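You operate a simulated robot arm through the tools that you are given. There is no shell and no other tool. Be economical: measure what you need, move in short steps, check, and stop when the job is done.

The job below is to be done with a simulated two-armed robot. You get a single attempt, and the scene is never put back.

TASK
Build up the green mandrel: 10 mm spacer, hub clamp T, lever down, knob locked.
Fine: hold the mandrel with one hand while the other works on it; leave the 20 mm spacer and the cores that the rings lie on.

The check looks at the end state, three seconds after you hand in, the way a careful person would. Anything else that was tipped, shoved, dropped, spilled or broken makes it a failure.

THE ROBOT
Two 7-joint arms with fingered hands on one trunk, on a base that drives. Base frame: it is fixed to the floor where the robot stands at the start and does not move with it; the origin is under the middle of the robot, x ahead of it, y to its left, z up; the surface under the hand at the start is at about z = 780. Readings come in mm, degrees, newtons and seconds.
The left shoulder is at the start at [30, 119, 1044], the right one opposite. With the tool pointing down near the work surface each hand reaches from about 320 to 760 mm from the robot's upright axis, wherever it stands, measured 20 degrees to its own side. Places, roughly: orange knob of the hand mandrel [500, 300, 900]; orange lever of the hub clamp marked t [400, -200, 800]; spindle of the hand mandrel [500, 300, 900]. Payload 3.8 kg a hand.
Tool frame (each hand has its own): the origin (TCP) lies between the finger pads and is the grasp point; the fingertips stand 25 mm ahead of it; z points along the fingers, y is the line along which they close. The gripper opens to 88 mm. The gripper's body begins 29 mm behind the TCP. The gripper is a hand of 4 fingers: y runs from the thumb to the fingers, the wrist lies at [-13, -106, -174] in the tool frame.
Orientation is told as [roll, pitch, yaw] about the base's x, y, z axes, in that order, counted from this pose: with the fingers straight down and the wrist toward the robot, the tool's x, y and z point along [0, 1, 0], [1, 0, 0] and [0, 0, -1] of the base frame.

THE INTERFACE
- The arms move only by the tool move_arm. It takes "left_deltas", "right_deltas" or both (then of equal length, played together; a hand with none holds still); each is one flat list of numbers, 6 for each row, row after row: the shift along the tool's x, y, z in cm, then the turn, a rotation vector about the tool's x, y, z in degrees. In form: [x, y, z, rx, ry, rz, x, y, z, rx, ry, rz, ...]. A call has 1 to 10 rows; each row shifts and turns the commanded pose from where the row before left it, along the tool's axes as they then stand. Each row takes 0.2 s and may step no farther than 50 mm and 8.6 degrees from the row before; otherwise, the whole call is refused. A pose out of reach is approached as far as the arm can. The call stops where the force on the tool passes 40 N (or 10 N more than at its start, if that is more) or the arm is blocked; 0.2 s more then pass. In this call time passes only in rows, and 0.2 s behind the last. The reply holds the time, the measured pose of the TCP, the force on the tool along the base axes, the opening and the grip force, in the units named above and with some noise, with the torque about the TCP (base axes, N m) and any sound that the robot's microphone picked up.
- Cameras (640 x 400 px; columns grow to the right, rows downward): "scene" is now at [72.2, 25, 1610.9]; the picture's right is [0.21, -0.98, 0.00], its down [-0.68, -0.15, -0.72] and it looks along [0.70, 0.15, -0.69] (base axes); focal length 254 px, centre (320, 200). "left" rides on the left gripper at [-64, -83, -98] in its tool frame; the picture's right is [-0.62, -0.37, 0.69], its down [0.71, -0.63, 0.30] and it looks along [0.32, 0.68, 0.65] (tool axes); focal length 265 px, centre (320, 200). "right" rides on the right gripper at [64, -83, -98] in its tool frame; the picture's right is [-0.62, 0.37, -0.69], its down [-0.71, -0.63, 0.30] and it looks along [-0.32, 0.68, 0.65] (tool axes); focal length 265 px, centre (320, 200). There is no depth. A picture from a camera that has moved, and an enlarged one, comes with that camera's place and axes in the base frame and with its lens. The place of the scene camera against the robot may be out by one fixed shift of up to 25 mm in any direction.
- capture(camera): a new picture of that camera. The clock stands still meanwhile.
- raise_lower(by): slides the trunk up (or, below 0, down) by that many mm; the arms and the scene camera ride with it, the base frame stays. It gives what a move gives, with no picture.
- base_move(legs): drives the robot by 1 to 6 legs, each [ahead, left, turn to the left] in mm, mm and degrees, along the robot's own axes; the way and the turn of a leg run together, so that a leg with both is an arc; at most 1500 mm and 180 degrees a leg. The arms and the cameras ride along, it lands a little off, and it stops where it bumps. It gives what a move gives.
- finger_targets(index, middle, ring, thumb_bend, thumb_turn, hand): sets how far each is bent, from 0 (flat) to 1 (curled in); at 0.3 the hand is open as for a grip, at 0.7 the pads meet at the TCP. One left out holds its place. A second passes; each finger stops where it meets its share of the squeeze, and holds until it gets a number again. It is the only way to open and close the hand. It gives what a move gives, with no picture; readings hold the bend of each and the force on the fingers (four entries, about 0 where the hand has none), thumb and palm. thumb_turn goes from beside the hand (0) to across from the fingers (1), as for a grip.
- turn_head(pan, tilt): turns the head with the scene camera to pan (to the left, within 120 degrees either way) and tilt (down, from -29 to 69), counted from straight ahead of the robot. It gives what a move gives.
- close_up(camera, box): a new picture of the part [left, top, right, bottom] of that camera's present view, enlarged. The clock stands still meanwhile.
- sign_off(): hands the job in; it is judged then, once.

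Go step by step. Nothing tells you exact positions but the pictures and the camera data: compare them with the known pose of the tool, close in by small moves and look again before you grip or let go. The budget is 120 turns and 92 pictures, counting those below and the enlarged ones. Unless the task says otherwise, let go and move clear before handing in, and close with one line.

The tools are called after "Call:" as a command line: name --argument value ..., lists and objects as JSON in quotes. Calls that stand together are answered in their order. move_arm: Moves the arms, as the interface text tells. Its arguments: {"type":"object","properties":{"left_deltas":{"type":"array","items":{"type":"number"}},"right_deltas":{"type":"array","items":{"type":"number"}}},"required":[]} The other tools are called the same way: raise_lower (by) slides the trunk up or down; finger_targets (index, middle, ring, thumb_bend, thumb_turn, hand) moves the fingers one by one; base_move (legs) drives the base; turn_head (pan, tilt) turns the head that bears the scene camera; capture (camera) takes a picture; close_up (camera, box) takes an enlarged picture of a part of a camera's view; sign_off () hands the job in.

At the start:

```text
time: 0.0
left_eef_pos: [423.7, 225.4, 1277.8]
left_orientation: [-0.1, 0.1, 0.0]
left_wrist_force: [0.6, -0.8, -0.9]
left_torque: [0.02, 0.01, 0.03]
left_opening: 87.6
left_finger_force: 0.1
left_shape: jaw
left_bend: [0.3, 0.3, 0.3, 0.3, 0.98]
left_finger forces: [0.0, 0.1, 0.1, 0.1, 0.0, 0.1]
right_eef_pos: [471.5, -155.3, 1287.0]
right_orientation: [0.0, 0.0, -0.1]
right_wrist_force: [0.5, 0.3, 0.0]
right_torque: [0.0, 0.02, 0.0]
right_opening: 87.7
right_finger_force: 0.0
right_shape: jaw
right_bend: [0.3, 0.3, 0.3, 0.3, 0.98]
right_finger forces: [0.0, 0.0, 0.0, 0.0, 0.1, 0.0]
trunk travel left (down, up): [-200.0, 390.0]
robot x, y, heading: [3.5, -3.8, 0.0]
head pan, tilt: [12.4, 43.9]
```

scene: 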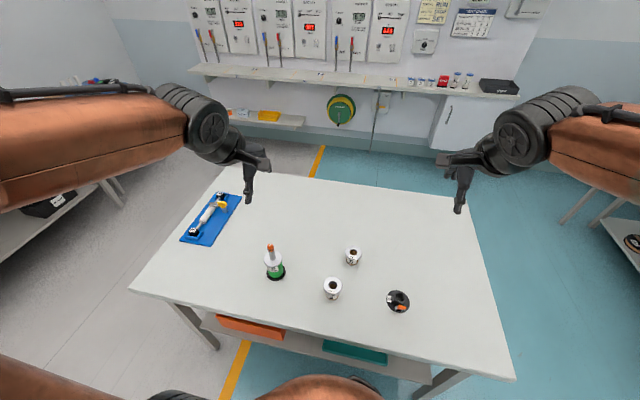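
right: 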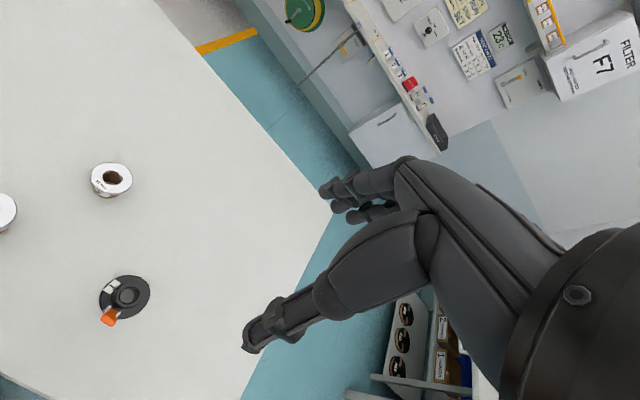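
left: 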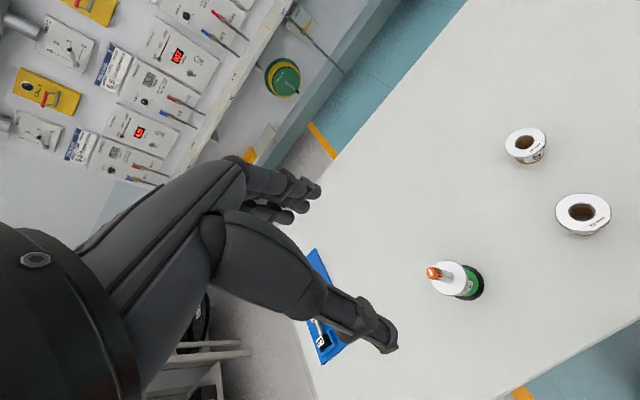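

I see a table with the green mandrel (orange knob on top), two ring-on-core items, the black hub clamp with its orange lever, and a blue tray with another tool. I'll enlarge the key parts first.

Call:
close_up --camera "scene" --box '[240, 230, 320, 290]'

Call:
close_up --camera "scene" --box '[310, 230, 420, 320]'

Call:
close_up --camera "right" --box '[60, 140, 180, 340]'

Call:
close_up --camera "left" --box '[400, 110, 640, 310]'

```text
6.67 times, centred on (280, 260) of scene
camera zoom: at [72.2, 25.0, 1610.9], right [0.21, -0.98, 0.0], down [-0.68, -0.15, -0.72], along [0.7, 0.15, -0.69], focal length 1692 px, centre (587, -200)
```

zoom: 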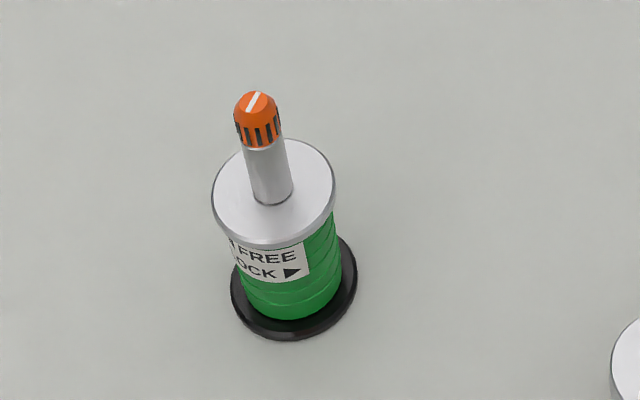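

```text
4.44 times, centred on (365, 275) of scene
camera zoom: at [72.2, 25.0, 1610.9], right [0.21, -0.98, 0.0], down [-0.68, -0.15, -0.72], along [0.7, 0.15, -0.69], focal length 1128 px, centre (120, -133)
```

zoom: 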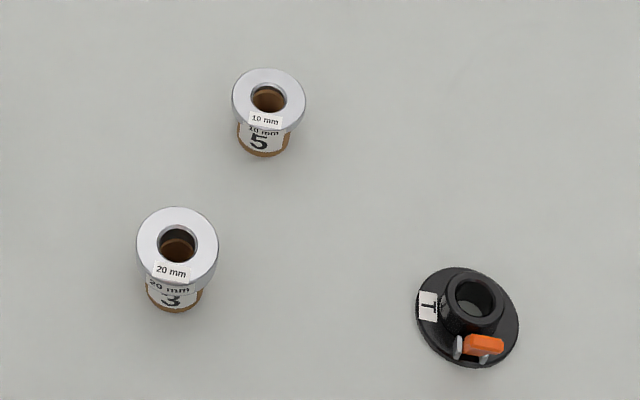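

```text
2.00 times, centred on (120, 240) of right
camera zoom: at [388.1, -90.3, 1384.8], right [0.37, -0.62, 0.69], down [-0.63, -0.71, -0.3], along [0.68, -0.32, -0.65], focal length 531 px, centre (720, 120)
```

zoom: 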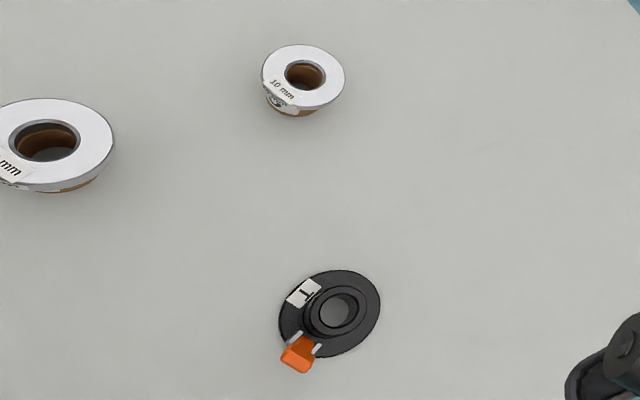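

```text
2.00 times, centred on (520, 210) of left
camera zoom: at [339.4, 162.9, 1375.0], right [-0.37, -0.62, -0.69], down [-0.63, 0.71, -0.3], along [0.68, 0.32, -0.65], focal length 531 px, centre (-80, 180)
```

zoom: 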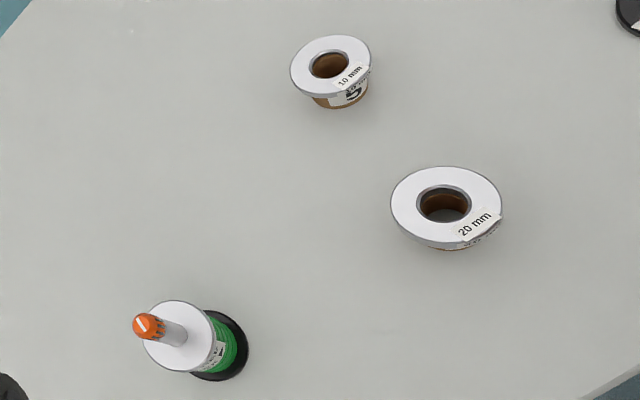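

The left camera puts the mandrel axis at about [483, 264], with the knob top near z = 955. The 10 mm spacer is at about [597, 10] and clamp T at about [478, -150]. I'll drive 150 mm to the left so the right arm reaches everything easily, then take a new picture.

Call:
base_move --legs '[[0, 150, 0]]'

Call:
turn_head --pan 0 --tilt 50

Call:
capture --camera "scene"

```text
time: 1.4
left_eef_pos: [421.0, 378.2, 1276.9]
left_orientation: [0.0, -0.1, 0.2]
left_wrist_force: [-0.2, -0.2, -0.8]
left_torque: [-0.03, 0.0, 0.03]
left_opening: 87.5
left_finger_force: 0.0
left_shape: jaw
left_bend: [0.3, 0.3, 0.3, 0.3, 0.98]
left_finger forces: [0.0, 0.1, 0.1, 0.0, 0.1, 0.1]
right_eef_pos: [470.0, -3.7, 1287.6]
right_orientation: [0.0, 0.0, 0.1]
right_wrist_force: [-0.6, -0.4, -0.3]
right_torque: [-0.01, -0.03, -0.01]
right_opening: 87.7
right_finger_force: 0.0
right_shape: jaw
right_bend: [0.3, 0.3, 0.3, 0.3, 0.98]
right_finger forces: [0.1, 0.0, 0.0, 0.0, 0.0, 0.0]
trunk travel left (down, up): [-200.0, 390.0]
robot x, y, heading: [-3.9, 150.5, 0.2]
head pan, tilt: [12.4, 43.9]
```

```text
time: 2.1
left_eef_pos: [420.7, 376.7, 1278.1]
left_orientation: [0.1, -0.1, 0.1]
left_wrist_force: [-0.3, 0.4, -0.6]
left_torque: [0.02, -0.01, 0.02]
left_opening: 87.4
left_finger_force: 0.1
left_shape: jaw
left_bend: [0.3, 0.3, 0.3, 0.3, 0.98]
left_finger forces: [0.0, 0.0, 0.0, 0.0, 0.0, 0.1]
right_eef_pos: [470.6, -5.3, 1287.2]
right_orientation: [0.0, 0.0, 0.1]
right_wrist_force: [0.0, 0.2, -1.0]
right_torque: [-0.01, 0.02, 0.02]
right_opening: 87.5
right_finger_force: 0.0
right_shape: jaw
right_bend: [0.3, 0.3, 0.3, 0.3, 0.98]
right_finger forces: [0.0, 0.0, 0.0, 0.0, 0.0, 0.0]
trunk travel left (down, up): [-200.0, 390.0]
robot x, y, heading: [-2.6, 150.4, 0.2]
head pan, tilt: [0.0, 50.0]
```

```text
84 pictures are left
camera scene: at [68.9, 156.7, 1602.5], right [0.0, -1.0, 0.0], down [-0.77, 0.0, -0.64], along [0.64, 0.0, -0.77], focal length 254 px, centre (320, 200)
```

scene: 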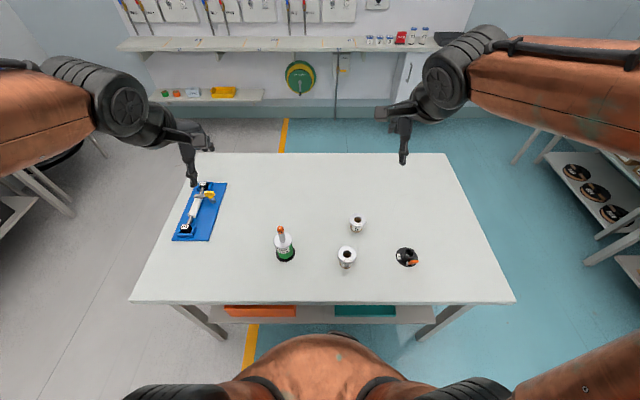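

Next I'll roll the left hand toward a side grasp, staying high, and lower the right hand for a closer look at the spacer.

Call:
move_arm --left_deltas '[0, 0, 0, 0, -8.5, 0, 0, 0, 0, 0, -8.5, 0, 0, 0, 0, 0, -8.5, 0, 0, 0, 0, 0, -8.5, 0, 0, 0, 0, 0, -8.5, 0, 0, 0, 0, 0, -8.5, 0, 0, 0, 0, 0, -8.5, 0, 0, 0, 0, 0, -8.5, 0, 0, 0, 0, 0, -8.5, 0, 0, 0, 0, 0, -8.5, 0]' --right_deltas '[0, -2, 4, 0, 0, 0, 0, -2, 4, 0, 0, 0, 0, -2, 4, 0, 0, 0, 0, -2, 4, 0, 0, 0, 0, -2, 4, 0, 0, 0, 0, 0, 0, 0, 0, 0, 0, 0, 0, 0, 0, 0, 0, 0, 0, 0, 0, 0, 0, 0, 0, 0, 0, 0, 0, 0, 0, 0, 0, 0]'

Call:
move_arm --left_deltas '[4, 0, 0, -5, -5, 0, 4, 0, 0, -5, 0, 0, 4, 0, 0, -5, 0, 0, 4, 0, 0, -5, 0, 0, 4, 0, 0, -5, 0, 0, 4, 0, 0, 0, 0, 0]'

Call:
capture --camera "left"

Call:
capture --camera "right"

Call:
capture --camera "scene"

```text
time: 4.3
left_eef_pos: [422.5, 376.7, 1278.2]
left_orientation: [-85.1, 0.0, 0.1]
left_wrist_force: [0.1, 0.1, -0.3]
left_torque: [-0.01, 0.02, 0.04]
left_opening: 87.5
left_finger_force: 0.0
left_shape: jaw
left_bend: [0.3, 0.3, 0.3, 0.3, 0.98]
left_finger forces: [0.1, 0.1, 0.0, 0.1, 0.1, 0.1]
right_eef_pos: [373.7, -4.0, 1088.3]
right_orientation: [0.0, 0.2, 0.1]
right_wrist_force: [0.7, -0.4, -1.0]
right_torque: [-0.01, 0.0, 0.01]
right_opening: 87.7
right_finger_force: 0.0
right_shape: jaw
right_bend: [0.3, 0.3, 0.3, 0.3, 0.98]
right_finger forces: [0.0, 0.0, 0.0, 0.1, 0.0, 0.0]
trunk travel left (down, up): [-200.0, 390.0]
robot x, y, heading: [-1.1, 149.6, 0.1]
head pan, tilt: [0.0, 50.0]
```

```text
time: 5.7
left_eef_pos: [423.1, 379.9, 1037.6]
left_orientation: [-90.0, -0.2, 25.0]
left_wrist_force: [0.4, 0.4, 0.4]
left_torque: [0.0, -0.02, -0.01]
left_opening: 87.6
left_finger_force: 0.0
left_shape: jaw
left_bend: [0.3, 0.3, 0.3, 0.3, 0.98]
left_finger forces: [0.0, 0.0, 0.0, 0.1, 0.1, 0.1]
right_eef_pos: [373.6, -4.0, 1088.6]
right_orientation: [-0.1, 0.1, 0.1]
right_wrist_force: [-0.6, 0.2, 0.2]
right_torque: [-0.01, 0.03, 0.02]
right_opening: 87.7
right_finger_force: 0.0
right_shape: jaw
right_bend: [0.3, 0.3, 0.3, 0.3, 0.98]
right_finger forces: [0.1, 0.0, 0.0, 0.1, 0.0, 0.0]
trunk travel left (down, up): [-200.0, 390.0]
robot x, y, heading: [-2.5, 152.5, 0.3]
head pan, tilt: [0.0, 50.0]
```

```text
83 pictures are left
camera left: at [306.6, 434.7, 1100.8], right [-0.04, -0.78, 0.62], down [-0.44, -0.54, -0.72], along [0.9, -0.3, -0.32], focal length 265 px, centre (320, 200)
```

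left: 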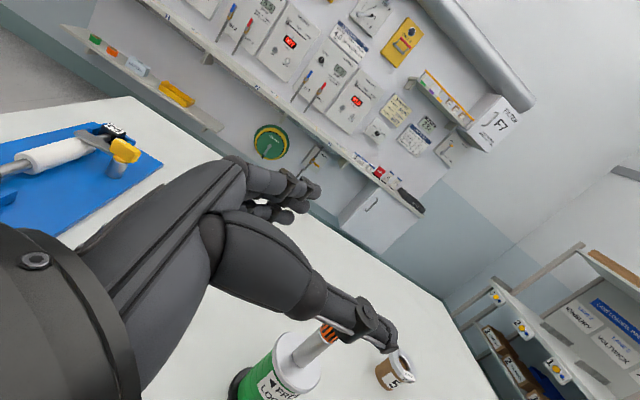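

```text
82 pictures are left
camera right: at [291.2, 60.6, 1186.1], right [0.37, -0.62, 0.69], down [-0.63, -0.72, -0.3], along [0.68, -0.32, -0.65], focal length 265 px, centre (320, 200)
```

right: 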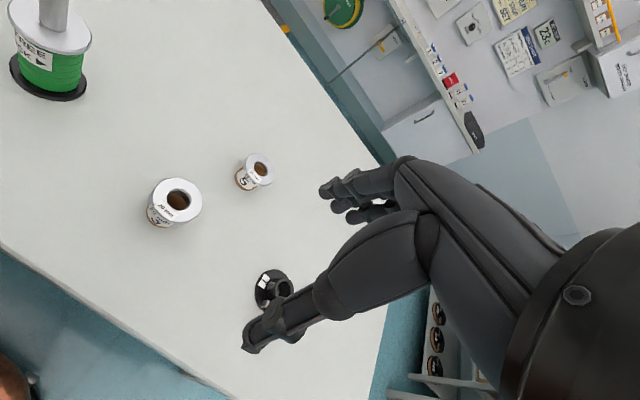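

```text
81 pictures are left
camera scene: at [69.7, 158.1, 1602.4], right [0.0, -1.0, 0.0], down [-0.77, 0.0, -0.64], along [0.64, 0.0, -0.77], focal length 254 px, centre (320, 200)
```

scene: 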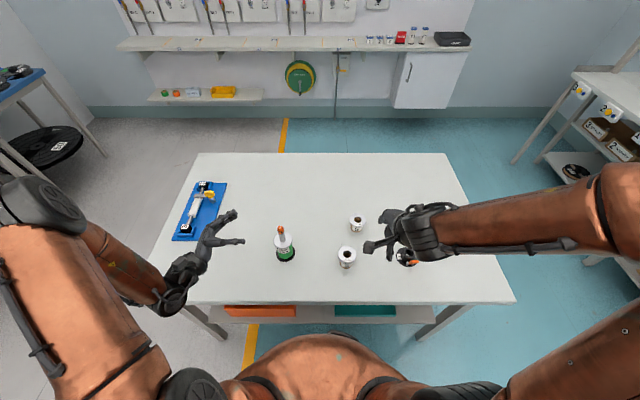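

The mandrel axis now reads about [485, 272] and the 10 mm ring about [591, 18] with its top near z = 845. I'll lower the left hand to handle height beside the mandrel and look.

Call:
move_arm --left_deltas '[4, 0, 0, 0, 0, 0, 4, 0, 0, 0, 0, 0, 4, 0, 0, 0, 0, 0, 4, 0, 0, 0, 0, 0, 4, 0, 0, 0, 0, 0]'

Call:
capture --camera "left"

Call:
close_up --camera "scene" --box '[150, 180, 370, 320]'

```text
time: 6.9
left_eef_pos: [425.0, 380.0, 836.8]
left_orientation: [-90.2, -0.2, 25.0]
left_wrist_force: [-0.4, 0.5, 0.4]
left_torque: [0.0, 0.0, -0.01]
left_opening: 87.6
left_finger_force: 0.1
left_shape: jaw
left_bend: [0.3, 0.3, 0.3, 0.3, 0.98]
left_finger forces: [0.0, 0.0, 0.0, 0.1, 0.1, 0.0]
right_eef_pos: [372.9, -4.8, 1089.1]
right_orientation: [0.1, 0.1, 0.2]
right_wrist_force: [-0.2, 0.3, 0.2]
right_torque: [0.03, 0.01, 0.02]
right_opening: 87.9
right_finger_force: 0.0
right_shape: jaw
right_bend: [0.3, 0.3, 0.3, 0.3, 0.98]
right_finger forces: [0.0, 0.0, 0.0, 0.0, 0.0, 0.0]
trunk travel left (down, up): [-200.0, 390.0]
robot x, y, heading: [-1.2, 150.2, 0.2]
head pan, tilt: [0.0, 50.0]
```

```text
80 pictures are left
camera left: at [307.6, 435.2, 900.2], right [-0.04, -0.78, 0.62], down [-0.44, -0.54, -0.72], along [0.9, -0.3, -0.32], focal length 265 px, centre (320, 200)
```

left: 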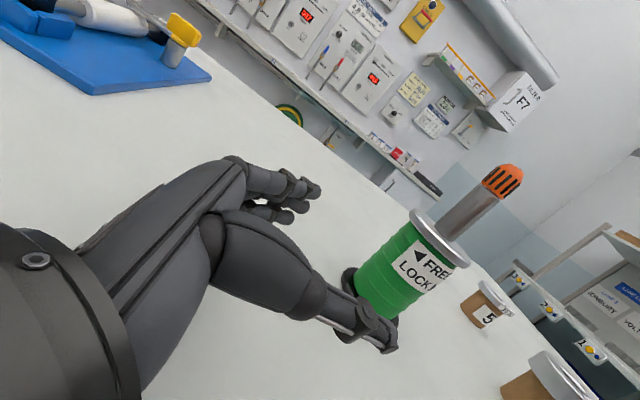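

```text
2.86 times, centred on (260, 250) of scene
camera zoom: at [69.0, 157.6, 1602.5], right [0.0, -1.0, 0.0], down [-0.77, 0.0, -0.64], along [0.64, 0.0, -0.77], focal length 725 px, centre (491, 57)
```

zoom: 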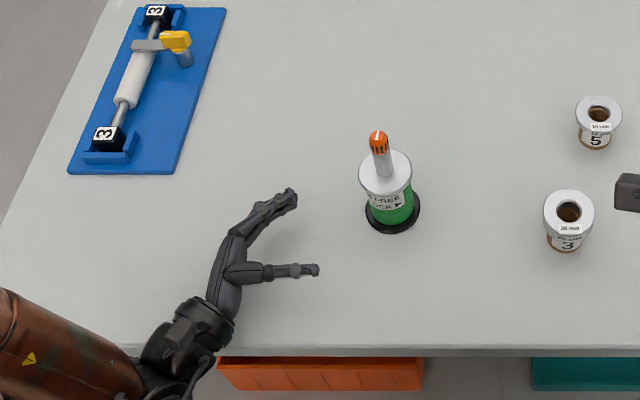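

The left camera puts the mandrel at about [487, 273], with its flange at z = 869, its knob top near 935 and a handle about 55 mm wide. I'll shift the hand sideways, close in, and look again.

Call:
move_arm --left_deltas '[0, 1.05, 0, 0, 0, 0, 0, 0, 3, 0, 0, 0, 0, 0, 3, 0, 0, 0, 0, 0, 1, 0, 0, 0]'

Call:
capture --camera "left"

Call:
close_up --camera "scene" --box '[200, 190, 340, 290]'

```text
time: 7.9
left_eef_pos: [462.0, 320.8, 839.0]
left_orientation: [-90.1, -0.2, 25.1]
left_wrist_force: [0.3, -0.5, 0.3]
left_torque: [-0.02, -0.03, 0.0]
left_opening: 87.7
left_finger_force: 0.0
left_shape: jaw
left_bend: [0.3, 0.3, 0.3, 0.3, 0.98]
left_finger forces: [0.0, 0.1, 0.0, 0.0, 0.1, 0.1]
right_eef_pos: [372.7, -5.9, 1087.9]
right_orientation: [-0.1, 0.2, 0.0]
right_wrist_force: [0.0, 0.1, -0.4]
right_torque: [0.0, 0.01, 0.0]
right_opening: 87.6
right_finger_force: 0.0
right_shape: jaw
right_bend: [0.3, 0.3, 0.3, 0.3, 0.98]
right_finger forces: [0.1, 0.1, 0.0, 0.1, 0.1, 0.0]
trunk travel left (down, up): [-200.0, 390.0]
robot x, y, heading: [-1.7, 150.2, 0.4]
head pan, tilt: [0.0, 50.0]
```

```text
78 pictures are left
camera left: at [345.7, 375.0, 900.9], right [-0.04, -0.78, 0.62], down [-0.44, -0.54, -0.72], along [0.9, -0.3, -0.32], focal length 265 px, centre (320, 200)
```

left: 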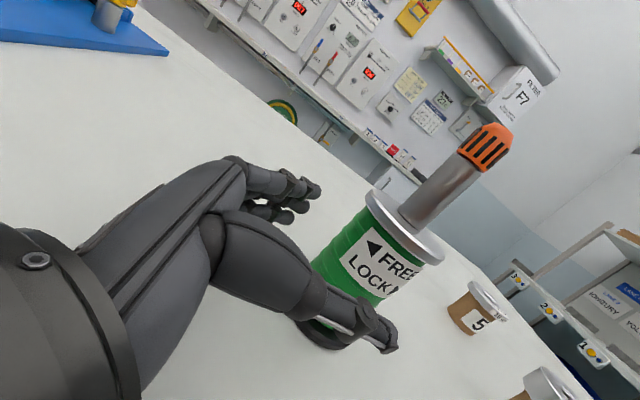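

```text
4.00 times, centred on (270, 240) of scene
camera zoom: at [69.0, 157.1, 1602.5], right [0.0, -1.0, 0.0], down [-0.77, 0.0, -0.64], along [0.64, 0.0, -0.77], focal length 1015 px, centre (520, 40)
```

zoom: 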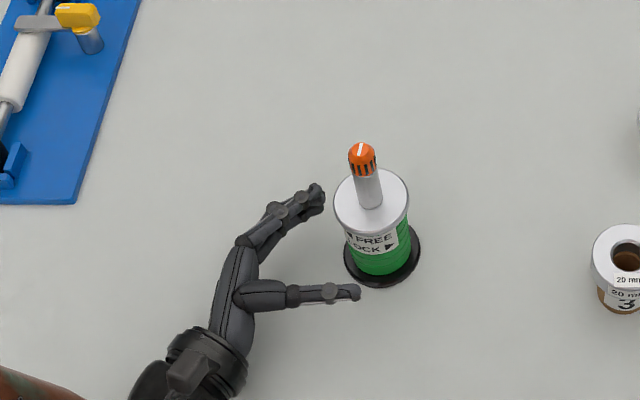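

The fingers straddle the handle axis, with about 55 mm still to go. I'll advance 48 mm and check.

Call:
move_arm --left_deltas '[0, 0, 2, 0, 0, 0, 0, 0, 2, 0, 0, 0, 0, 0, 0.8, 0, 0, 0]'

Call:
close_up --camera "scene" --box '[220, 200, 340, 280]'

Call:
capture --camera "left"

```text
time: 8.7
left_eef_pos: [483.8, 278.3, 837.8]
left_orientation: [-90.2, -0.2, 25.1]
left_wrist_force: [-0.5, 0.0, -0.5]
left_torque: [-0.01, -0.04, -0.05]
left_opening: 87.5
left_finger_force: 0.1
left_shape: jaw
left_bend: [0.3, 0.3, 0.3, 0.3, 0.98]
left_finger forces: [0.1, 0.1, 0.0, 0.1, 0.1, 0.0]
right_eef_pos: [374.0, -5.5, 1089.0]
right_orientation: [0.0, 0.1, 0.1]
right_wrist_force: [0.2, -0.3, 0.1]
right_torque: [0.04, 0.02, 0.01]
right_opening: 87.7
right_finger_force: 0.0
right_shape: jaw
right_bend: [0.3, 0.3, 0.3, 0.3, 0.98]
right_finger forces: [0.0, 0.0, 0.0, 0.0, 0.0, 0.0]
trunk travel left (down, up): [-200.0, 390.0]
robot x, y, heading: [0.8, 149.7, -0.2]
head pan, tilt: [0.0, 50.0]
```

```text
5.00 times, centred on (280, 240) of scene
camera zoom: at [69.0, 157.1, 1602.5], right [0.0, -1.0, 0.0], down [-0.77, 0.0, -0.64], along [0.64, 0.0, -0.77], focal length 1269 px, centre (520, 0)
```

zoom: 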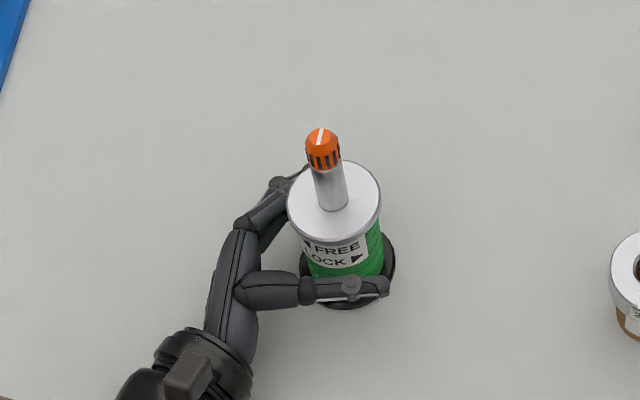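

```text
75 pictures are left
camera left: at [366.3, 332.5, 900.8], right [-0.04, -0.78, 0.62], down [-0.44, -0.54, -0.72], along [0.9, -0.3, -0.32], focal length 265 px, centre (320, 200)
```

left: 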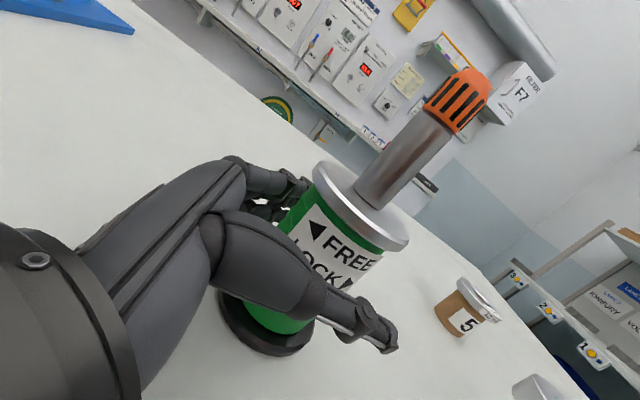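

The handle is well inside the grasp, so I'll close the left hand on it.

Call:
finger_targets --hand "left" --index 0.45 --middle 0.45 --ring 0.45 --thumb_bend 0.45

Call:
close_up --camera "scene" --box '[220, 200, 340, 280]'

```text
time: 9.7
left_eef_pos: [481.9, 277.3, 837.7]
left_orientation: [-90.1, -0.1, 25.2]
left_wrist_force: [0.9, -0.7, -0.4]
left_torque: [0.03, 0.02, 0.01]
left_opening: 54.0
left_finger_force: 0.5
left_shape: fingers
left_bend: [0.44, 0.45, 0.45, 0.45, 0.98]
left_finger forces: [0.6, 0.0, 0.1, 0.1, 0.0, 0.0]
right_eef_pos: [373.1, -4.2, 1089.0]
right_orientation: [0.0, 0.0, 0.1]
right_wrist_force: [-1.1, -0.1, 0.3]
right_torque: [-0.01, 0.0, 0.02]
right_opening: 87.6
right_finger_force: 0.1
right_shape: jaw
right_bend: [0.3, 0.3, 0.3, 0.3, 0.98]
right_finger forces: [0.0, 0.0, 0.1, 0.0, 0.0, 0.0]
trunk travel left (down, up): [-200.0, 390.0]
robot x, y, heading: [-1.3, 150.2, 0.2]
head pan, tilt: [0.0, 50.0]
```

```text
5.00 times, centred on (280, 240) of scene
camera zoom: at [69.1, 157.2, 1602.5], right [0.0, -1.0, 0.0], down [-0.77, 0.0, -0.64], along [0.64, 0.0, -0.77], focal length 1269 px, centre (520, 0)
```

zoom: 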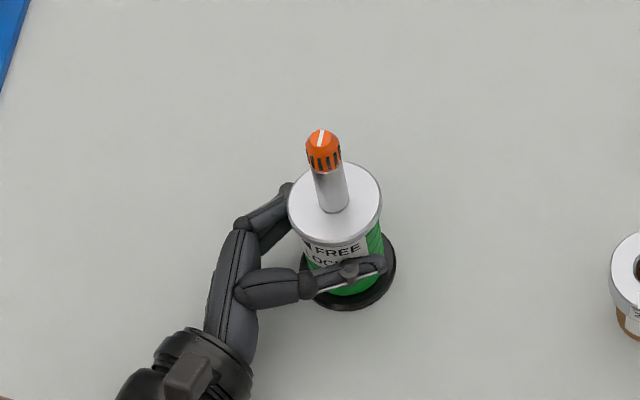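

Call:
finger_targets --hand "left" --index 0.55 --middle 0.55 --ring 0.55 --thumb_bend 0.6

Call:
close_up --camera "scene" --box '[220, 200, 340, 280]'

```text
time: 10.7
left_eef_pos: [483.4, 277.1, 837.9]
left_orientation: [-90.0, -0.1, 25.2]
left_wrist_force: [0.9, -0.3, -0.3]
left_torque: [0.01, -0.06, -0.01]
left_opening: 44.0
left_finger_force: 9.9
left_shape: fingers
left_bend: [0.49, 0.52, 0.52, 0.51, 0.97]
left_finger forces: [5.6, 2.1, 2.5, 0.0, 9.8, 0.1]
right_eef_pos: [373.2, -4.7, 1089.0]
right_orientation: [0.1, 0.1, 0.1]
right_wrist_force: [-0.2, 1.0, 0.3]
right_torque: [0.02, -0.02, -0.03]
right_opening: 87.4
right_finger_force: 0.1
right_shape: jaw
right_bend: [0.3, 0.3, 0.3, 0.3, 0.98]
right_finger forces: [0.0, 0.1, 0.0, 0.0, 0.0, 0.1]
trunk travel left (down, up): [-200.0, 390.0]
robot x, y, heading: [-0.8, 152.1, -0.2]
head pan, tilt: [0.0, 50.0]
```

```text
5.00 times, centred on (280, 240) of scene
camera zoom: at [69.0, 157.2, 1602.5], right [0.0, -1.0, 0.0], down [-0.77, 0.0, -0.64], along [0.64, 0.0, -0.77], focal length 1269 px, centre (520, 0)
```

zoom: 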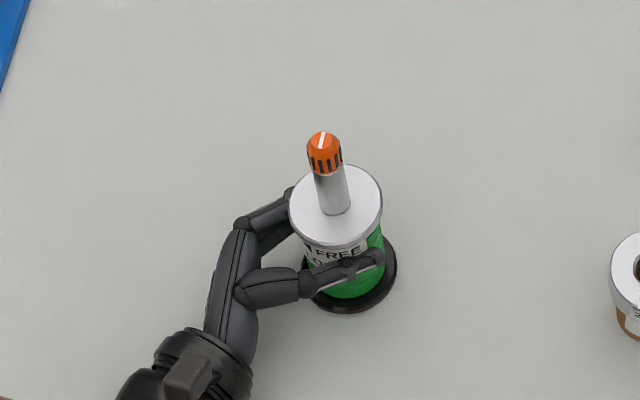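

The mandrel is held with about 10 N on a 44 mm handle. Now I'll take the right hand above the 10 mm spacer.

Call:
move_arm --right_deltas '[0.45, 4.3, 2.2, 0, 0, 0, 0.45, 4.3, 2.2, 0, 0, 0, 0.45, 4.3, 2.2, 0, 0, 0, 0.45, 4.3, 2.2, 0, 0, 0, 0.45, 4.3, 2.2, 0, 0, 0]'

Call:
capture --camera "right"

Call:
close_up --camera "scene" --box '[270, 150, 430, 270]'

```text
time: 11.9
left_eef_pos: [484.0, 279.1, 838.0]
left_orientation: [-90.2, -0.2, 25.1]
left_wrist_force: [-0.6, 0.4, 0.0]
left_torque: [0.04, -0.09, 0.02]
left_opening: 43.9
left_finger_force: 9.9
left_shape: fingers
left_bend: [0.49, 0.53, 0.52, 0.51, 0.96]
left_finger forces: [5.4, 2.0, 2.1, 0.0, 9.9, 0.0]
right_eef_pos: [586.6, 17.0, 976.0]
right_orientation: [0.0, 0.1, 0.0]
right_wrist_force: [0.1, -0.2, 0.3]
right_torque: [0.01, -0.03, 0.0]
right_opening: 87.5
right_finger_force: 0.1
right_shape: jaw
right_bend: [0.3, 0.3, 0.3, 0.3, 0.98]
right_finger forces: [0.0, 0.0, 0.0, 0.1, 0.1, 0.1]
trunk travel left (down, up): [-200.0, 390.0]
robot x, y, heading: [-2.2, 149.9, 0.1]
head pan, tilt: [0.0, 50.0]
```

```text
72 pictures are left
camera right: at [504.6, 82.5, 1073.1], right [0.37, -0.62, 0.69], down [-0.63, -0.72, -0.3], along [0.68, -0.32, -0.65], focal length 265 px, centre (320, 200)
```

right: 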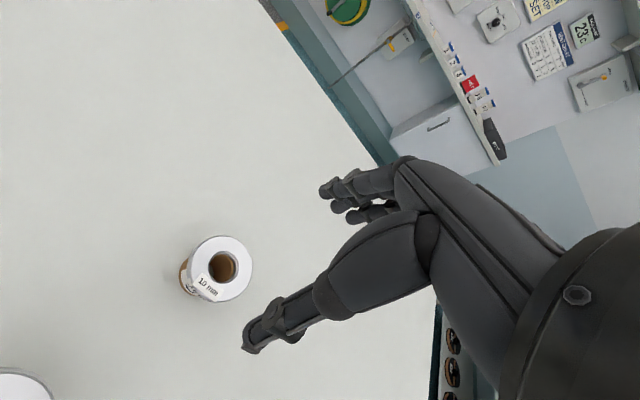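

```text
3.33 times, centred on (350, 210) of scene
camera zoom: at [69.9, 157.3, 1602.5], right [0.0, -1.0, 0.0], down [-0.77, 0.0, -0.64], along [0.64, 0.0, -0.77], focal length 846 px, centre (220, 167)
```

zoom: 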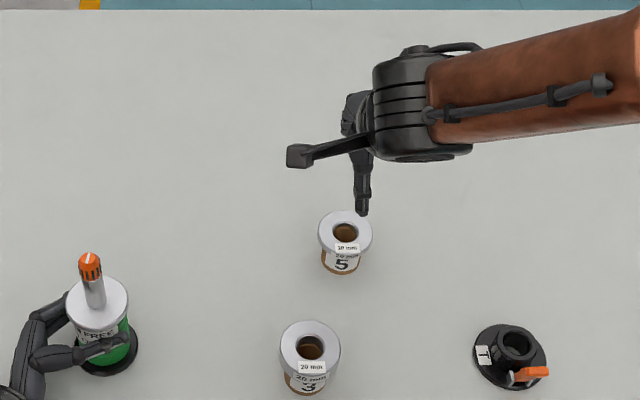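

The ring centre triangulates to about [598, 16, 835], with an outside diameter of about 58 mm and a bore of about 27 mm. I'll lower until the fingertips are just above it and check.

Call:
move_arm --right_deltas '[0, 0.5, 3, 0, 0, 0, 0, 0.5, 3, 0, 0, 0, 0, 0, 3, 0, 0, 0]'

Call:
capture --camera "right"

Call:
close_up --camera "scene" --box '[310, 160, 430, 250]'

```text
time: 12.7
left_eef_pos: [483.2, 278.3, 838.6]
left_orientation: [-90.1, -0.2, 25.1]
left_wrist_force: [-0.9, 0.4, 0.6]
left_torque: [-0.01, -0.05, -0.02]
left_opening: 43.9
left_finger_force: 9.8
left_shape: fingers
left_bend: [0.49, 0.53, 0.52, 0.51, 0.97]
left_finger forces: [5.3, 1.9, 2.1, 0.1, 10.0, 0.0]
right_eef_pos: [594.9, 16.5, 886.2]
right_orientation: [0.0, 0.0, 0.0]
right_wrist_force: [-0.5, -0.7, 0.1]
right_torque: [0.02, 0.01, 0.02]
right_opening: 87.5
right_finger_force: 0.1
right_shape: jaw
right_bend: [0.3, 0.3, 0.3, 0.3, 0.98]
right_finger forces: [0.0, 0.0, 0.0, 0.0, 0.0, 0.0]
trunk travel left (down, up): [-200.0, 390.0]
robot x, y, heading: [-1.5, 149.9, 0.0]
head pan, tilt: [0.0, 50.0]
```

```text
70 pictures are left
camera right: at [514.1, 82.7, 983.6], right [0.37, -0.62, 0.69], down [-0.63, -0.72, -0.3], along [0.68, -0.32, -0.65], focal length 265 px, centre (320, 200)
```

right: 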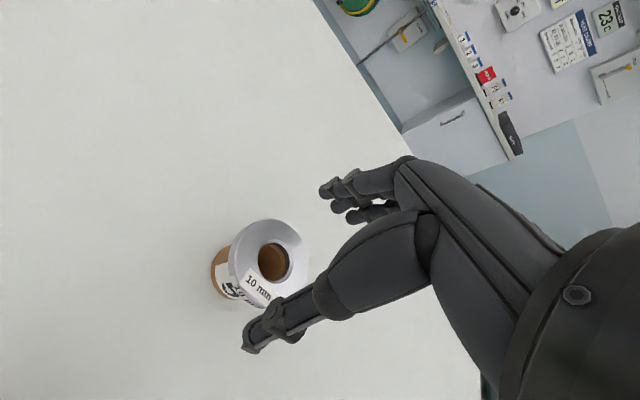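

```text
4.44 times, centred on (370, 205) of scene
camera zoom: at [69.4, 156.7, 1602.5], right [0.0, -1.0, 0.0], down [-0.77, 0.0, -0.64], along [0.64, 0.0, -0.77], focal length 1128 px, centre (98, 178)
```

zoom: 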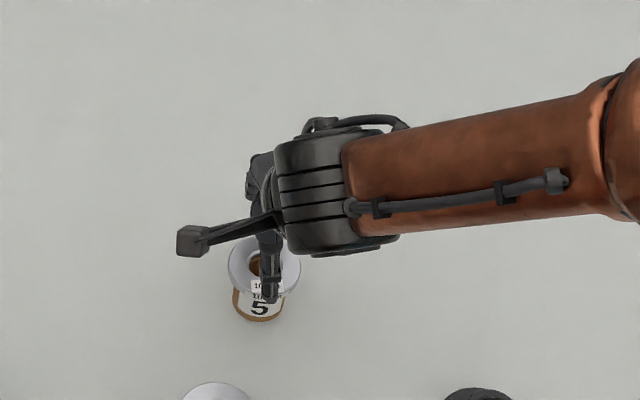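

The ring is centred in the grasp to within a few mm. I'll descend so the fingertips flank the ring's rim.

Call:
move_arm --right_deltas '[0, 0.2, 1.5, 0, 0, 0, 0, 0, 1.5, 0, 0, 0, 0, 0, 1.2, 0, 0, 0]'

Call:
capture --camera "right"

Call:
close_up --camera "left" --box '[380, 200, 640, 400]'

```text
time: 13.5
left_eef_pos: [483.3, 278.4, 836.7]
left_orientation: [-90.1, -0.2, 25.1]
left_wrist_force: [-0.5, -0.3, 0.4]
left_torque: [0.02, -0.08, 0.01]
left_opening: 43.8
left_finger_force: 9.8
left_shape: fingers
left_bend: [0.49, 0.53, 0.52, 0.51, 0.97]
left_finger forces: [5.4, 2.0, 2.3, 0.0, 10.1, 0.0]
right_eef_pos: [597.7, 17.6, 845.4]
right_orientation: [0.0, 0.0, 0.0]
right_wrist_force: [-0.7, 0.0, 0.1]
right_torque: [-0.02, 0.0, -0.01]
right_opening: 87.6
right_finger_force: 0.1
right_shape: jaw
right_bend: [0.3, 0.3, 0.3, 0.3, 0.98]
right_finger forces: [0.0, 0.0, 0.1, 0.0, 0.0, 0.0]
trunk travel left (down, up): [-200.0, 390.0]
robot x, y, heading: [1.3, 149.5, 0.2]
head pan, tilt: [0.0, 50.0]
```

```text
68 pictures are left
camera right: at [515.6, 82.2, 942.0], right [0.37, -0.62, 0.69], down [-0.63, -0.71, -0.3], along [0.68, -0.32, -0.65], focal length 265 px, centre (320, 200)
```

right: 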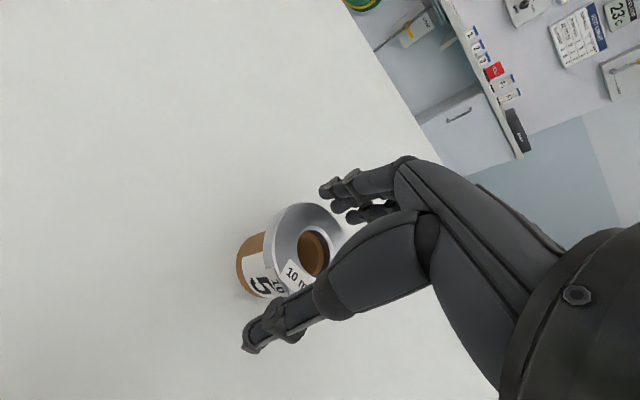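

```text
2.00 times, centred on (510, 300) of left
camera zoom: at [366.3, 332.4, 900.8], right [-0.04, -0.78, 0.62], down [-0.44, -0.54, -0.72], along [0.9, -0.3, -0.32], focal length 531 px, centre (-60, 0)
```

zoom: 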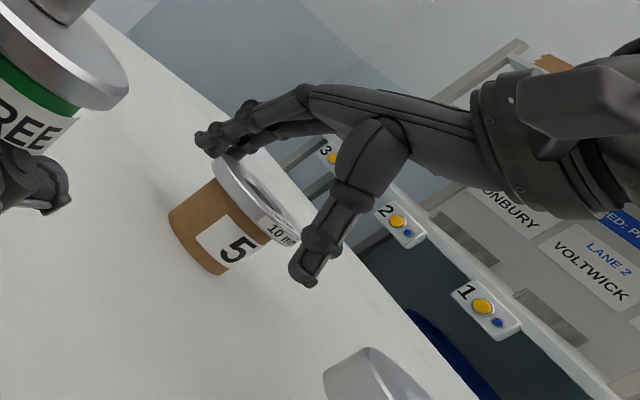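

The ring is centred at [597, 16, 832]. I'll lower 5 mm more and close gently on the rim.

Call:
move_arm --right_deltas '[-0.1, 0, 0.5, 0, 0, 0]'

Call:
finger_targets --hand "right" --index 0.42 --middle 0.42 --ring 0.42 --thumb_bend 0.42

Call:
close_up --camera "left" --box '[380, 200, 640, 400]'

Call:
close_up --camera "right" --box '[220, 140, 420, 360]'

```text
time: 13.9
left_eef_pos: [483.2, 277.7, 838.0]
left_orientation: [-90.1, -0.3, 25.1]
left_wrist_force: [-2.1, 0.3, 0.4]
left_torque: [0.01, -0.06, -0.02]
left_opening: 44.1
left_finger_force: 10.2
left_shape: fingers
left_bend: [0.49, 0.53, 0.52, 0.51, 0.97]
left_finger forces: [5.4, 2.0, 2.3, 0.0, 10.0, 0.1]
right_eef_pos: [598.8, 16.5, 840.7]
right_orientation: [0.0, 0.0, 0.1]
right_wrist_force: [0.7, -0.6, -0.6]
right_torque: [0.01, -0.03, 0.04]
right_opening: 87.8
right_finger_force: 0.1
right_shape: jaw
right_bend: [0.3, 0.3, 0.3, 0.3, 0.98]
right_finger forces: [0.1, 0.0, 0.0, 0.0, 0.0, 0.0]
trunk travel left (down, up): [-200.0, 390.0]
robot x, y, heading: [1.2, 150.2, 0.2]
head pan, tilt: [0.0, 50.0]
```

```text
time: 14.9
left_eef_pos: [482.2, 277.7, 838.4]
left_orientation: [-90.1, -0.2, 25.1]
left_wrist_force: [-0.4, -0.8, 0.4]
left_torque: [0.0, -0.07, 0.02]
left_opening: 43.9
left_finger_force: 9.7
left_shape: fingers
left_bend: [0.49, 0.53, 0.52, 0.51, 0.97]
left_finger forces: [5.3, 2.0, 2.4, 0.0, 10.0, 0.0]
right_eef_pos: [597.7, 16.3, 839.3]
right_orientation: [-0.1, -0.1, 0.1]
right_wrist_force: [0.4, 0.1, 0.0]
right_torque: [0.04, -0.02, -0.05]
right_opening: 60.0
right_finger_force: 0.1
right_shape: fingers
right_bend: [0.42, 0.42, 0.42, 0.42, 0.98]
right_finger forces: [0.3, 0.1, 0.0, 0.0, 0.0, 0.0]
trunk travel left (down, up): [-200.0, 390.0]
robot x, y, heading: [-1.4, 148.4, 0.1]
head pan, tilt: [0.0, 50.0]
```

```text
2.00 times, centred on (510, 300) of left
camera zoom: at [366.3, 332.5, 900.8], right [-0.04, -0.78, 0.62], down [-0.44, -0.54, -0.72], along [0.9, -0.3, -0.32], focal length 531 px, centre (-60, 0)
```

zoom: 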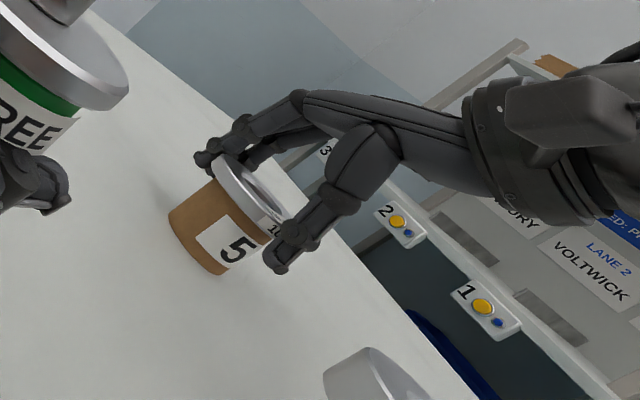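

```text
1.82 times, centred on (320, 250) of right
camera zoom: at [515.5, 81.7, 937.5], right [0.37, -0.62, 0.69], down [-0.63, -0.72, -0.3], along [0.68, -0.32, -0.65], focal length 483 px, centre (320, 109)
```

zoom: 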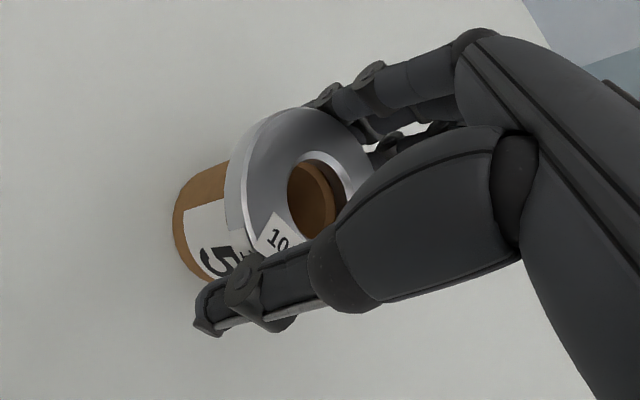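

Contact has begun at about 60 mm, and the fingers are at rim height. I'll close on.

Call:
finger_targets --hand "right" --index 0.52 --middle 0.52 --ring 0.52 --thumb_bend 0.52

Call:
close_up --camera "left" --box '[420, 220, 600, 360]'

Call:
close_up --camera "right" --box '[220, 140, 420, 360]'

```text
time: 15.9
left_eef_pos: [482.8, 278.7, 837.6]
left_orientation: [-90.1, -0.2, 25.1]
left_wrist_force: [-0.2, 0.7, 0.4]
left_torque: [0.02, -0.07, 0.0]
left_opening: 43.9
left_finger_force: 9.6
left_shape: fingers
left_bend: [0.49, 0.53, 0.52, 0.51, 0.97]
left_finger forces: [5.4, 2.1, 2.4, 0.1, 10.1, 0.0]
right_eef_pos: [596.8, 16.2, 839.8]
right_orientation: [0.0, 0.0, 0.1]
right_wrist_force: [-0.7, 0.2, -0.5]
right_torque: [0.0, 0.0, 0.0]
right_opening: 51.9
right_finger_force: 6.5
right_shape: fingers
right_bend: [0.46, 0.5, 0.51, 0.46, 0.97]
right_finger forces: [4.7, 1.8, 0.2, 0.0, 6.3, 0.0]
trunk travel left (down, up): [-200.0, 390.0]
robot x, y, heading: [-1.5, 148.8, -0.1]
head pan, tilt: [0.0, 50.0]
```

```text
2.86 times, centred on (510, 290) of left
camera zoom: at [366.2, 332.5, 900.8], right [-0.04, -0.78, 0.62], down [-0.44, -0.54, -0.72], along [0.9, -0.3, -0.32], focal length 758 px, centre (-223, -57)
```

zoom: 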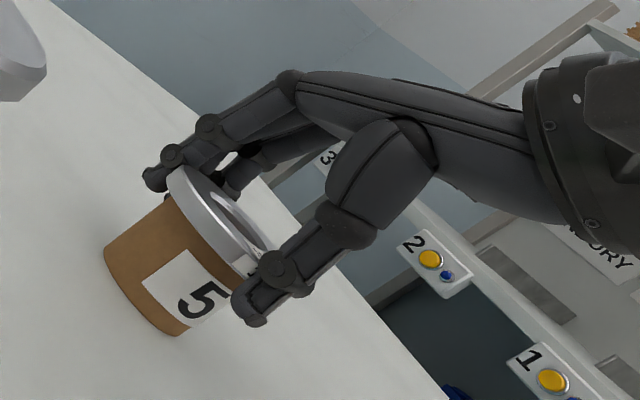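

```text
1.82 times, centred on (320, 250) of right
camera zoom: at [515.5, 81.7, 937.5], right [0.37, -0.62, 0.69], down [-0.63, -0.72, -0.3], along [0.68, -0.32, -0.65], focal length 483 px, centre (320, 109)
```

zoom: 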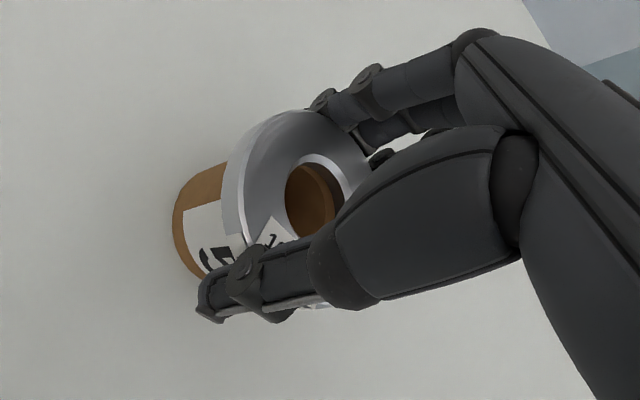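

The rim is held with about 6 N. I'll firm up the grip a little and lift straight up by 20 mm.

Call:
finger_targets --hand "right" --index 0.58 --middle 0.6 --ring 0.6 --thumb_bend 0.58

Call:
move_arm --right_deltas '[0, 0, -1, 0, 0, 0, 0, 0, -1, 0, 0, 0]'

Call:
close_up --camera "left" --box '[420, 200, 600, 340]'

Call:
close_up --camera "right" --box '[220, 140, 420, 360]'

```text
time: 16.9
left_eef_pos: [482.9, 278.8, 836.9]
left_orientation: [-90.0, -0.2, 25.1]
left_wrist_force: [-0.9, 0.6, 0.5]
left_torque: [0.02, -0.05, 0.03]
left_opening: 43.7
left_finger_force: 10.2
left_shape: fingers
left_bend: [0.49, 0.53, 0.52, 0.51, 0.97]
left_finger forces: [5.4, 2.0, 2.5, 0.0, 9.9, 0.1]
right_eef_pos: [598.6, 16.7, 841.0]
right_orientation: [-0.1, 0.0, 0.0]
right_wrist_force: [-0.1, -0.9, 0.2]
right_torque: [0.0, -0.01, 0.02]
right_opening: 50.4
right_finger_force: 12.6
right_shape: fingers
right_bend: [0.49, 0.54, 0.57, 0.45, 0.96]
right_finger forces: [5.8, 4.4, 2.2, 0.1, 13.1, 0.0]
trunk travel left (down, up): [-200.0, 390.0]
robot x, y, heading: [-0.4, 148.0, 0.2]
head pan, tilt: [0.0, 50.0]
```

```text
time: 17.5
left_eef_pos: [483.0, 279.2, 837.1]
left_orientation: [-90.1, -0.2, 25.1]
left_wrist_force: [-0.4, 0.1, 0.2]
left_torque: [-0.02, -0.09, -0.03]
left_opening: 43.6
left_finger_force: 9.9
left_shape: fingers
left_bend: [0.49, 0.53, 0.52, 0.51, 0.97]
left_finger forces: [5.3, 2.1, 2.4, 0.0, 10.1, 0.0]
right_eef_pos: [596.7, 16.2, 860.7]
right_orientation: [-0.1, 0.0, 0.1]
right_wrist_force: [-0.8, 0.8, -0.2]
right_torque: [0.0, -0.04, 0.01]
right_opening: 50.2
right_finger_force: 13.2
right_shape: fingers
right_bend: [0.49, 0.54, 0.57, 0.45, 0.96]
right_finger forces: [5.7, 4.3, 2.1, 0.1, 13.1, 0.0]
trunk travel left (down, up): [-200.0, 390.0]
robot x, y, heading: [-1.3, 148.4, 0.1]
head pan, tilt: [0.0, 50.0]
```

```text
2.86 times, centred on (510, 270) of left
camera zoom: at [366.3, 332.5, 900.8], right [-0.04, -0.78, 0.62], down [-0.44, -0.54, -0.72], along [0.9, -0.3, -0.32], focal length 758 px, centre (-223, 0)
```

zoom: 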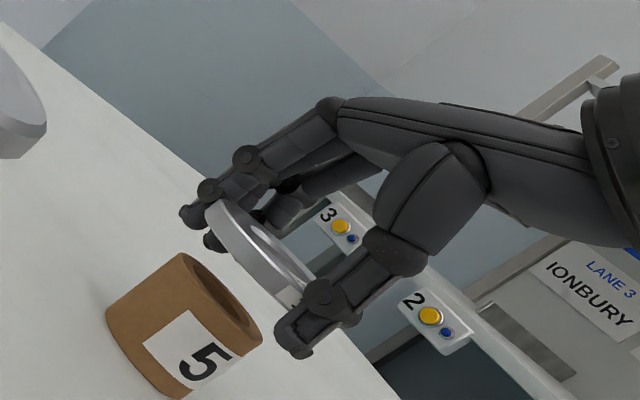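

```text
1.82 times, centred on (320, 250) of right
camera zoom: at [515.0, 81.5, 957.4], right [0.37, -0.62, 0.69], down [-0.63, -0.72, -0.3], along [0.68, -0.32, -0.65], focal length 483 px, centre (320, 109)
```

zoom: 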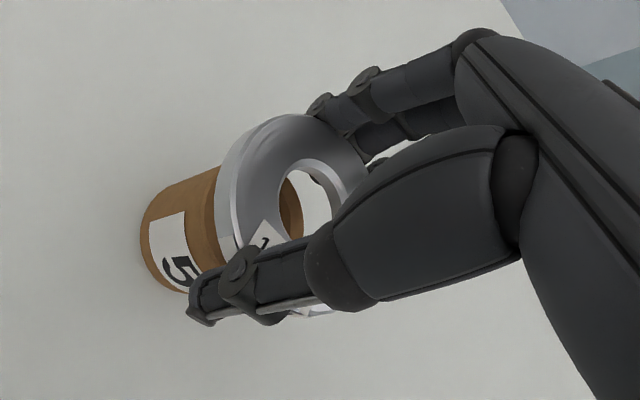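

The spacer is off its core and level. I'll raise it well above the knob height and carry it over the mandrel.

Call:
move_arm --right_deltas '[0, 0, -4.5, 0, 0, 0, 0, 0, -4.5, 0, 0, 0, 0, 0, -4.5, 0, 0, 0, 3.7, -1.55, 0, 0, 0, 0, 3.7, -1.55, 0, 0, 0, 0, 3.7, -1.55, 0, 0, 0, 0, 3.7, -1.55, 0, 0, 0, 0, 3.7, -1.55, 0, 0, 0, 0, 3.7, -1.55, 0, 0, 0, 0, 3.7, -1.5, 0, 0, 0, 0]'

Call:
capture --camera "left"

Call:
capture --camera "right"

Call:
close_up --camera "scene" --box '[200, 160, 360, 280]'

```text
time: 19.7
left_eef_pos: [483.2, 278.2, 837.3]
left_orientation: [-90.2, -0.2, 25.2]
left_wrist_force: [0.0, -0.6, 0.2]
left_torque: [-0.04, -0.1, -0.01]
left_opening: 43.9
left_finger_force: 9.7
left_shape: fingers
left_bend: [0.49, 0.53, 0.52, 0.51, 0.97]
left_finger forces: [5.3, 2.0, 2.1, 0.0, 9.9, 0.0]
right_eef_pos: [488.6, 276.7, 995.7]
right_orientation: [-0.1, 0.1, 0.0]
right_wrist_force: [0.9, -0.1, -0.7]
right_torque: [0.01, 0.0, 0.01]
right_opening: 50.1
right_finger_force: 12.1
right_shape: fingers
right_bend: [0.49, 0.55, 0.57, 0.45, 0.96]
right_finger forces: [5.7, 4.3, 2.1, 0.1, 12.8, 0.0]
trunk travel left (down, up): [-200.0, 390.0]
robot x, y, heading: [0.4, 147.2, -0.1]
head pan, tilt: [0.0, 50.0]
```

```text
60 pictures are left
camera left: at [366.1, 333.2, 900.7], right [-0.04, -0.78, 0.62], down [-0.44, -0.54, -0.72], along [0.9, -0.3, -0.32], focal length 265 px, centre (320, 200)
```

left: 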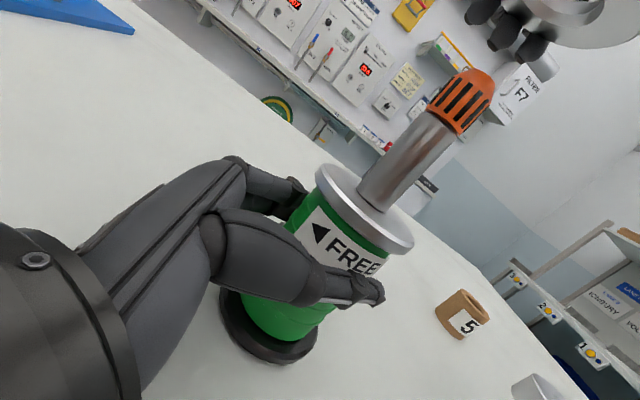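

```text
59 pictures are left
camera right: at [406.8, 341.7, 1093.5], right [0.37, -0.62, 0.69], down [-0.63, -0.71, -0.3], along [0.68, -0.32, -0.65], focal length 265 px, centre (320, 200)
```

right: 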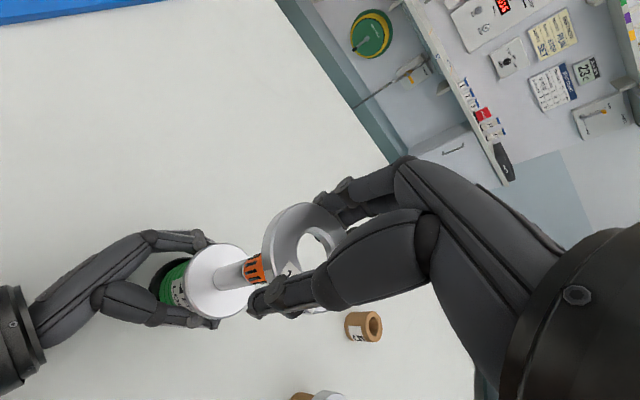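

```text
3.33 times, centred on (280, 220) of scene
camera zoom: at [68.7, 158.5, 1602.5], right [0.0, -1.0, 0.0], down [-0.77, 0.0, -0.64], along [0.64, 0.0, -0.77], focal length 846 px, centre (453, 133)
```

zoom: 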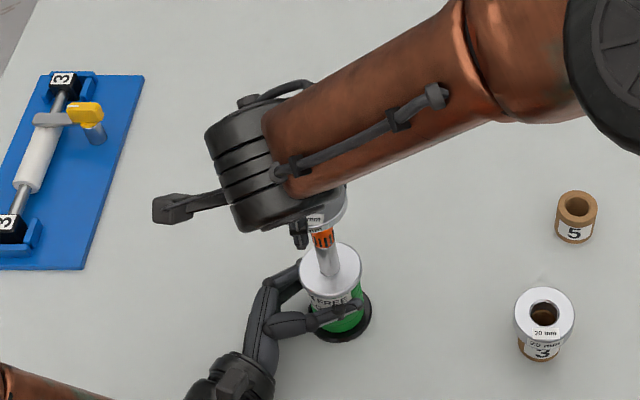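

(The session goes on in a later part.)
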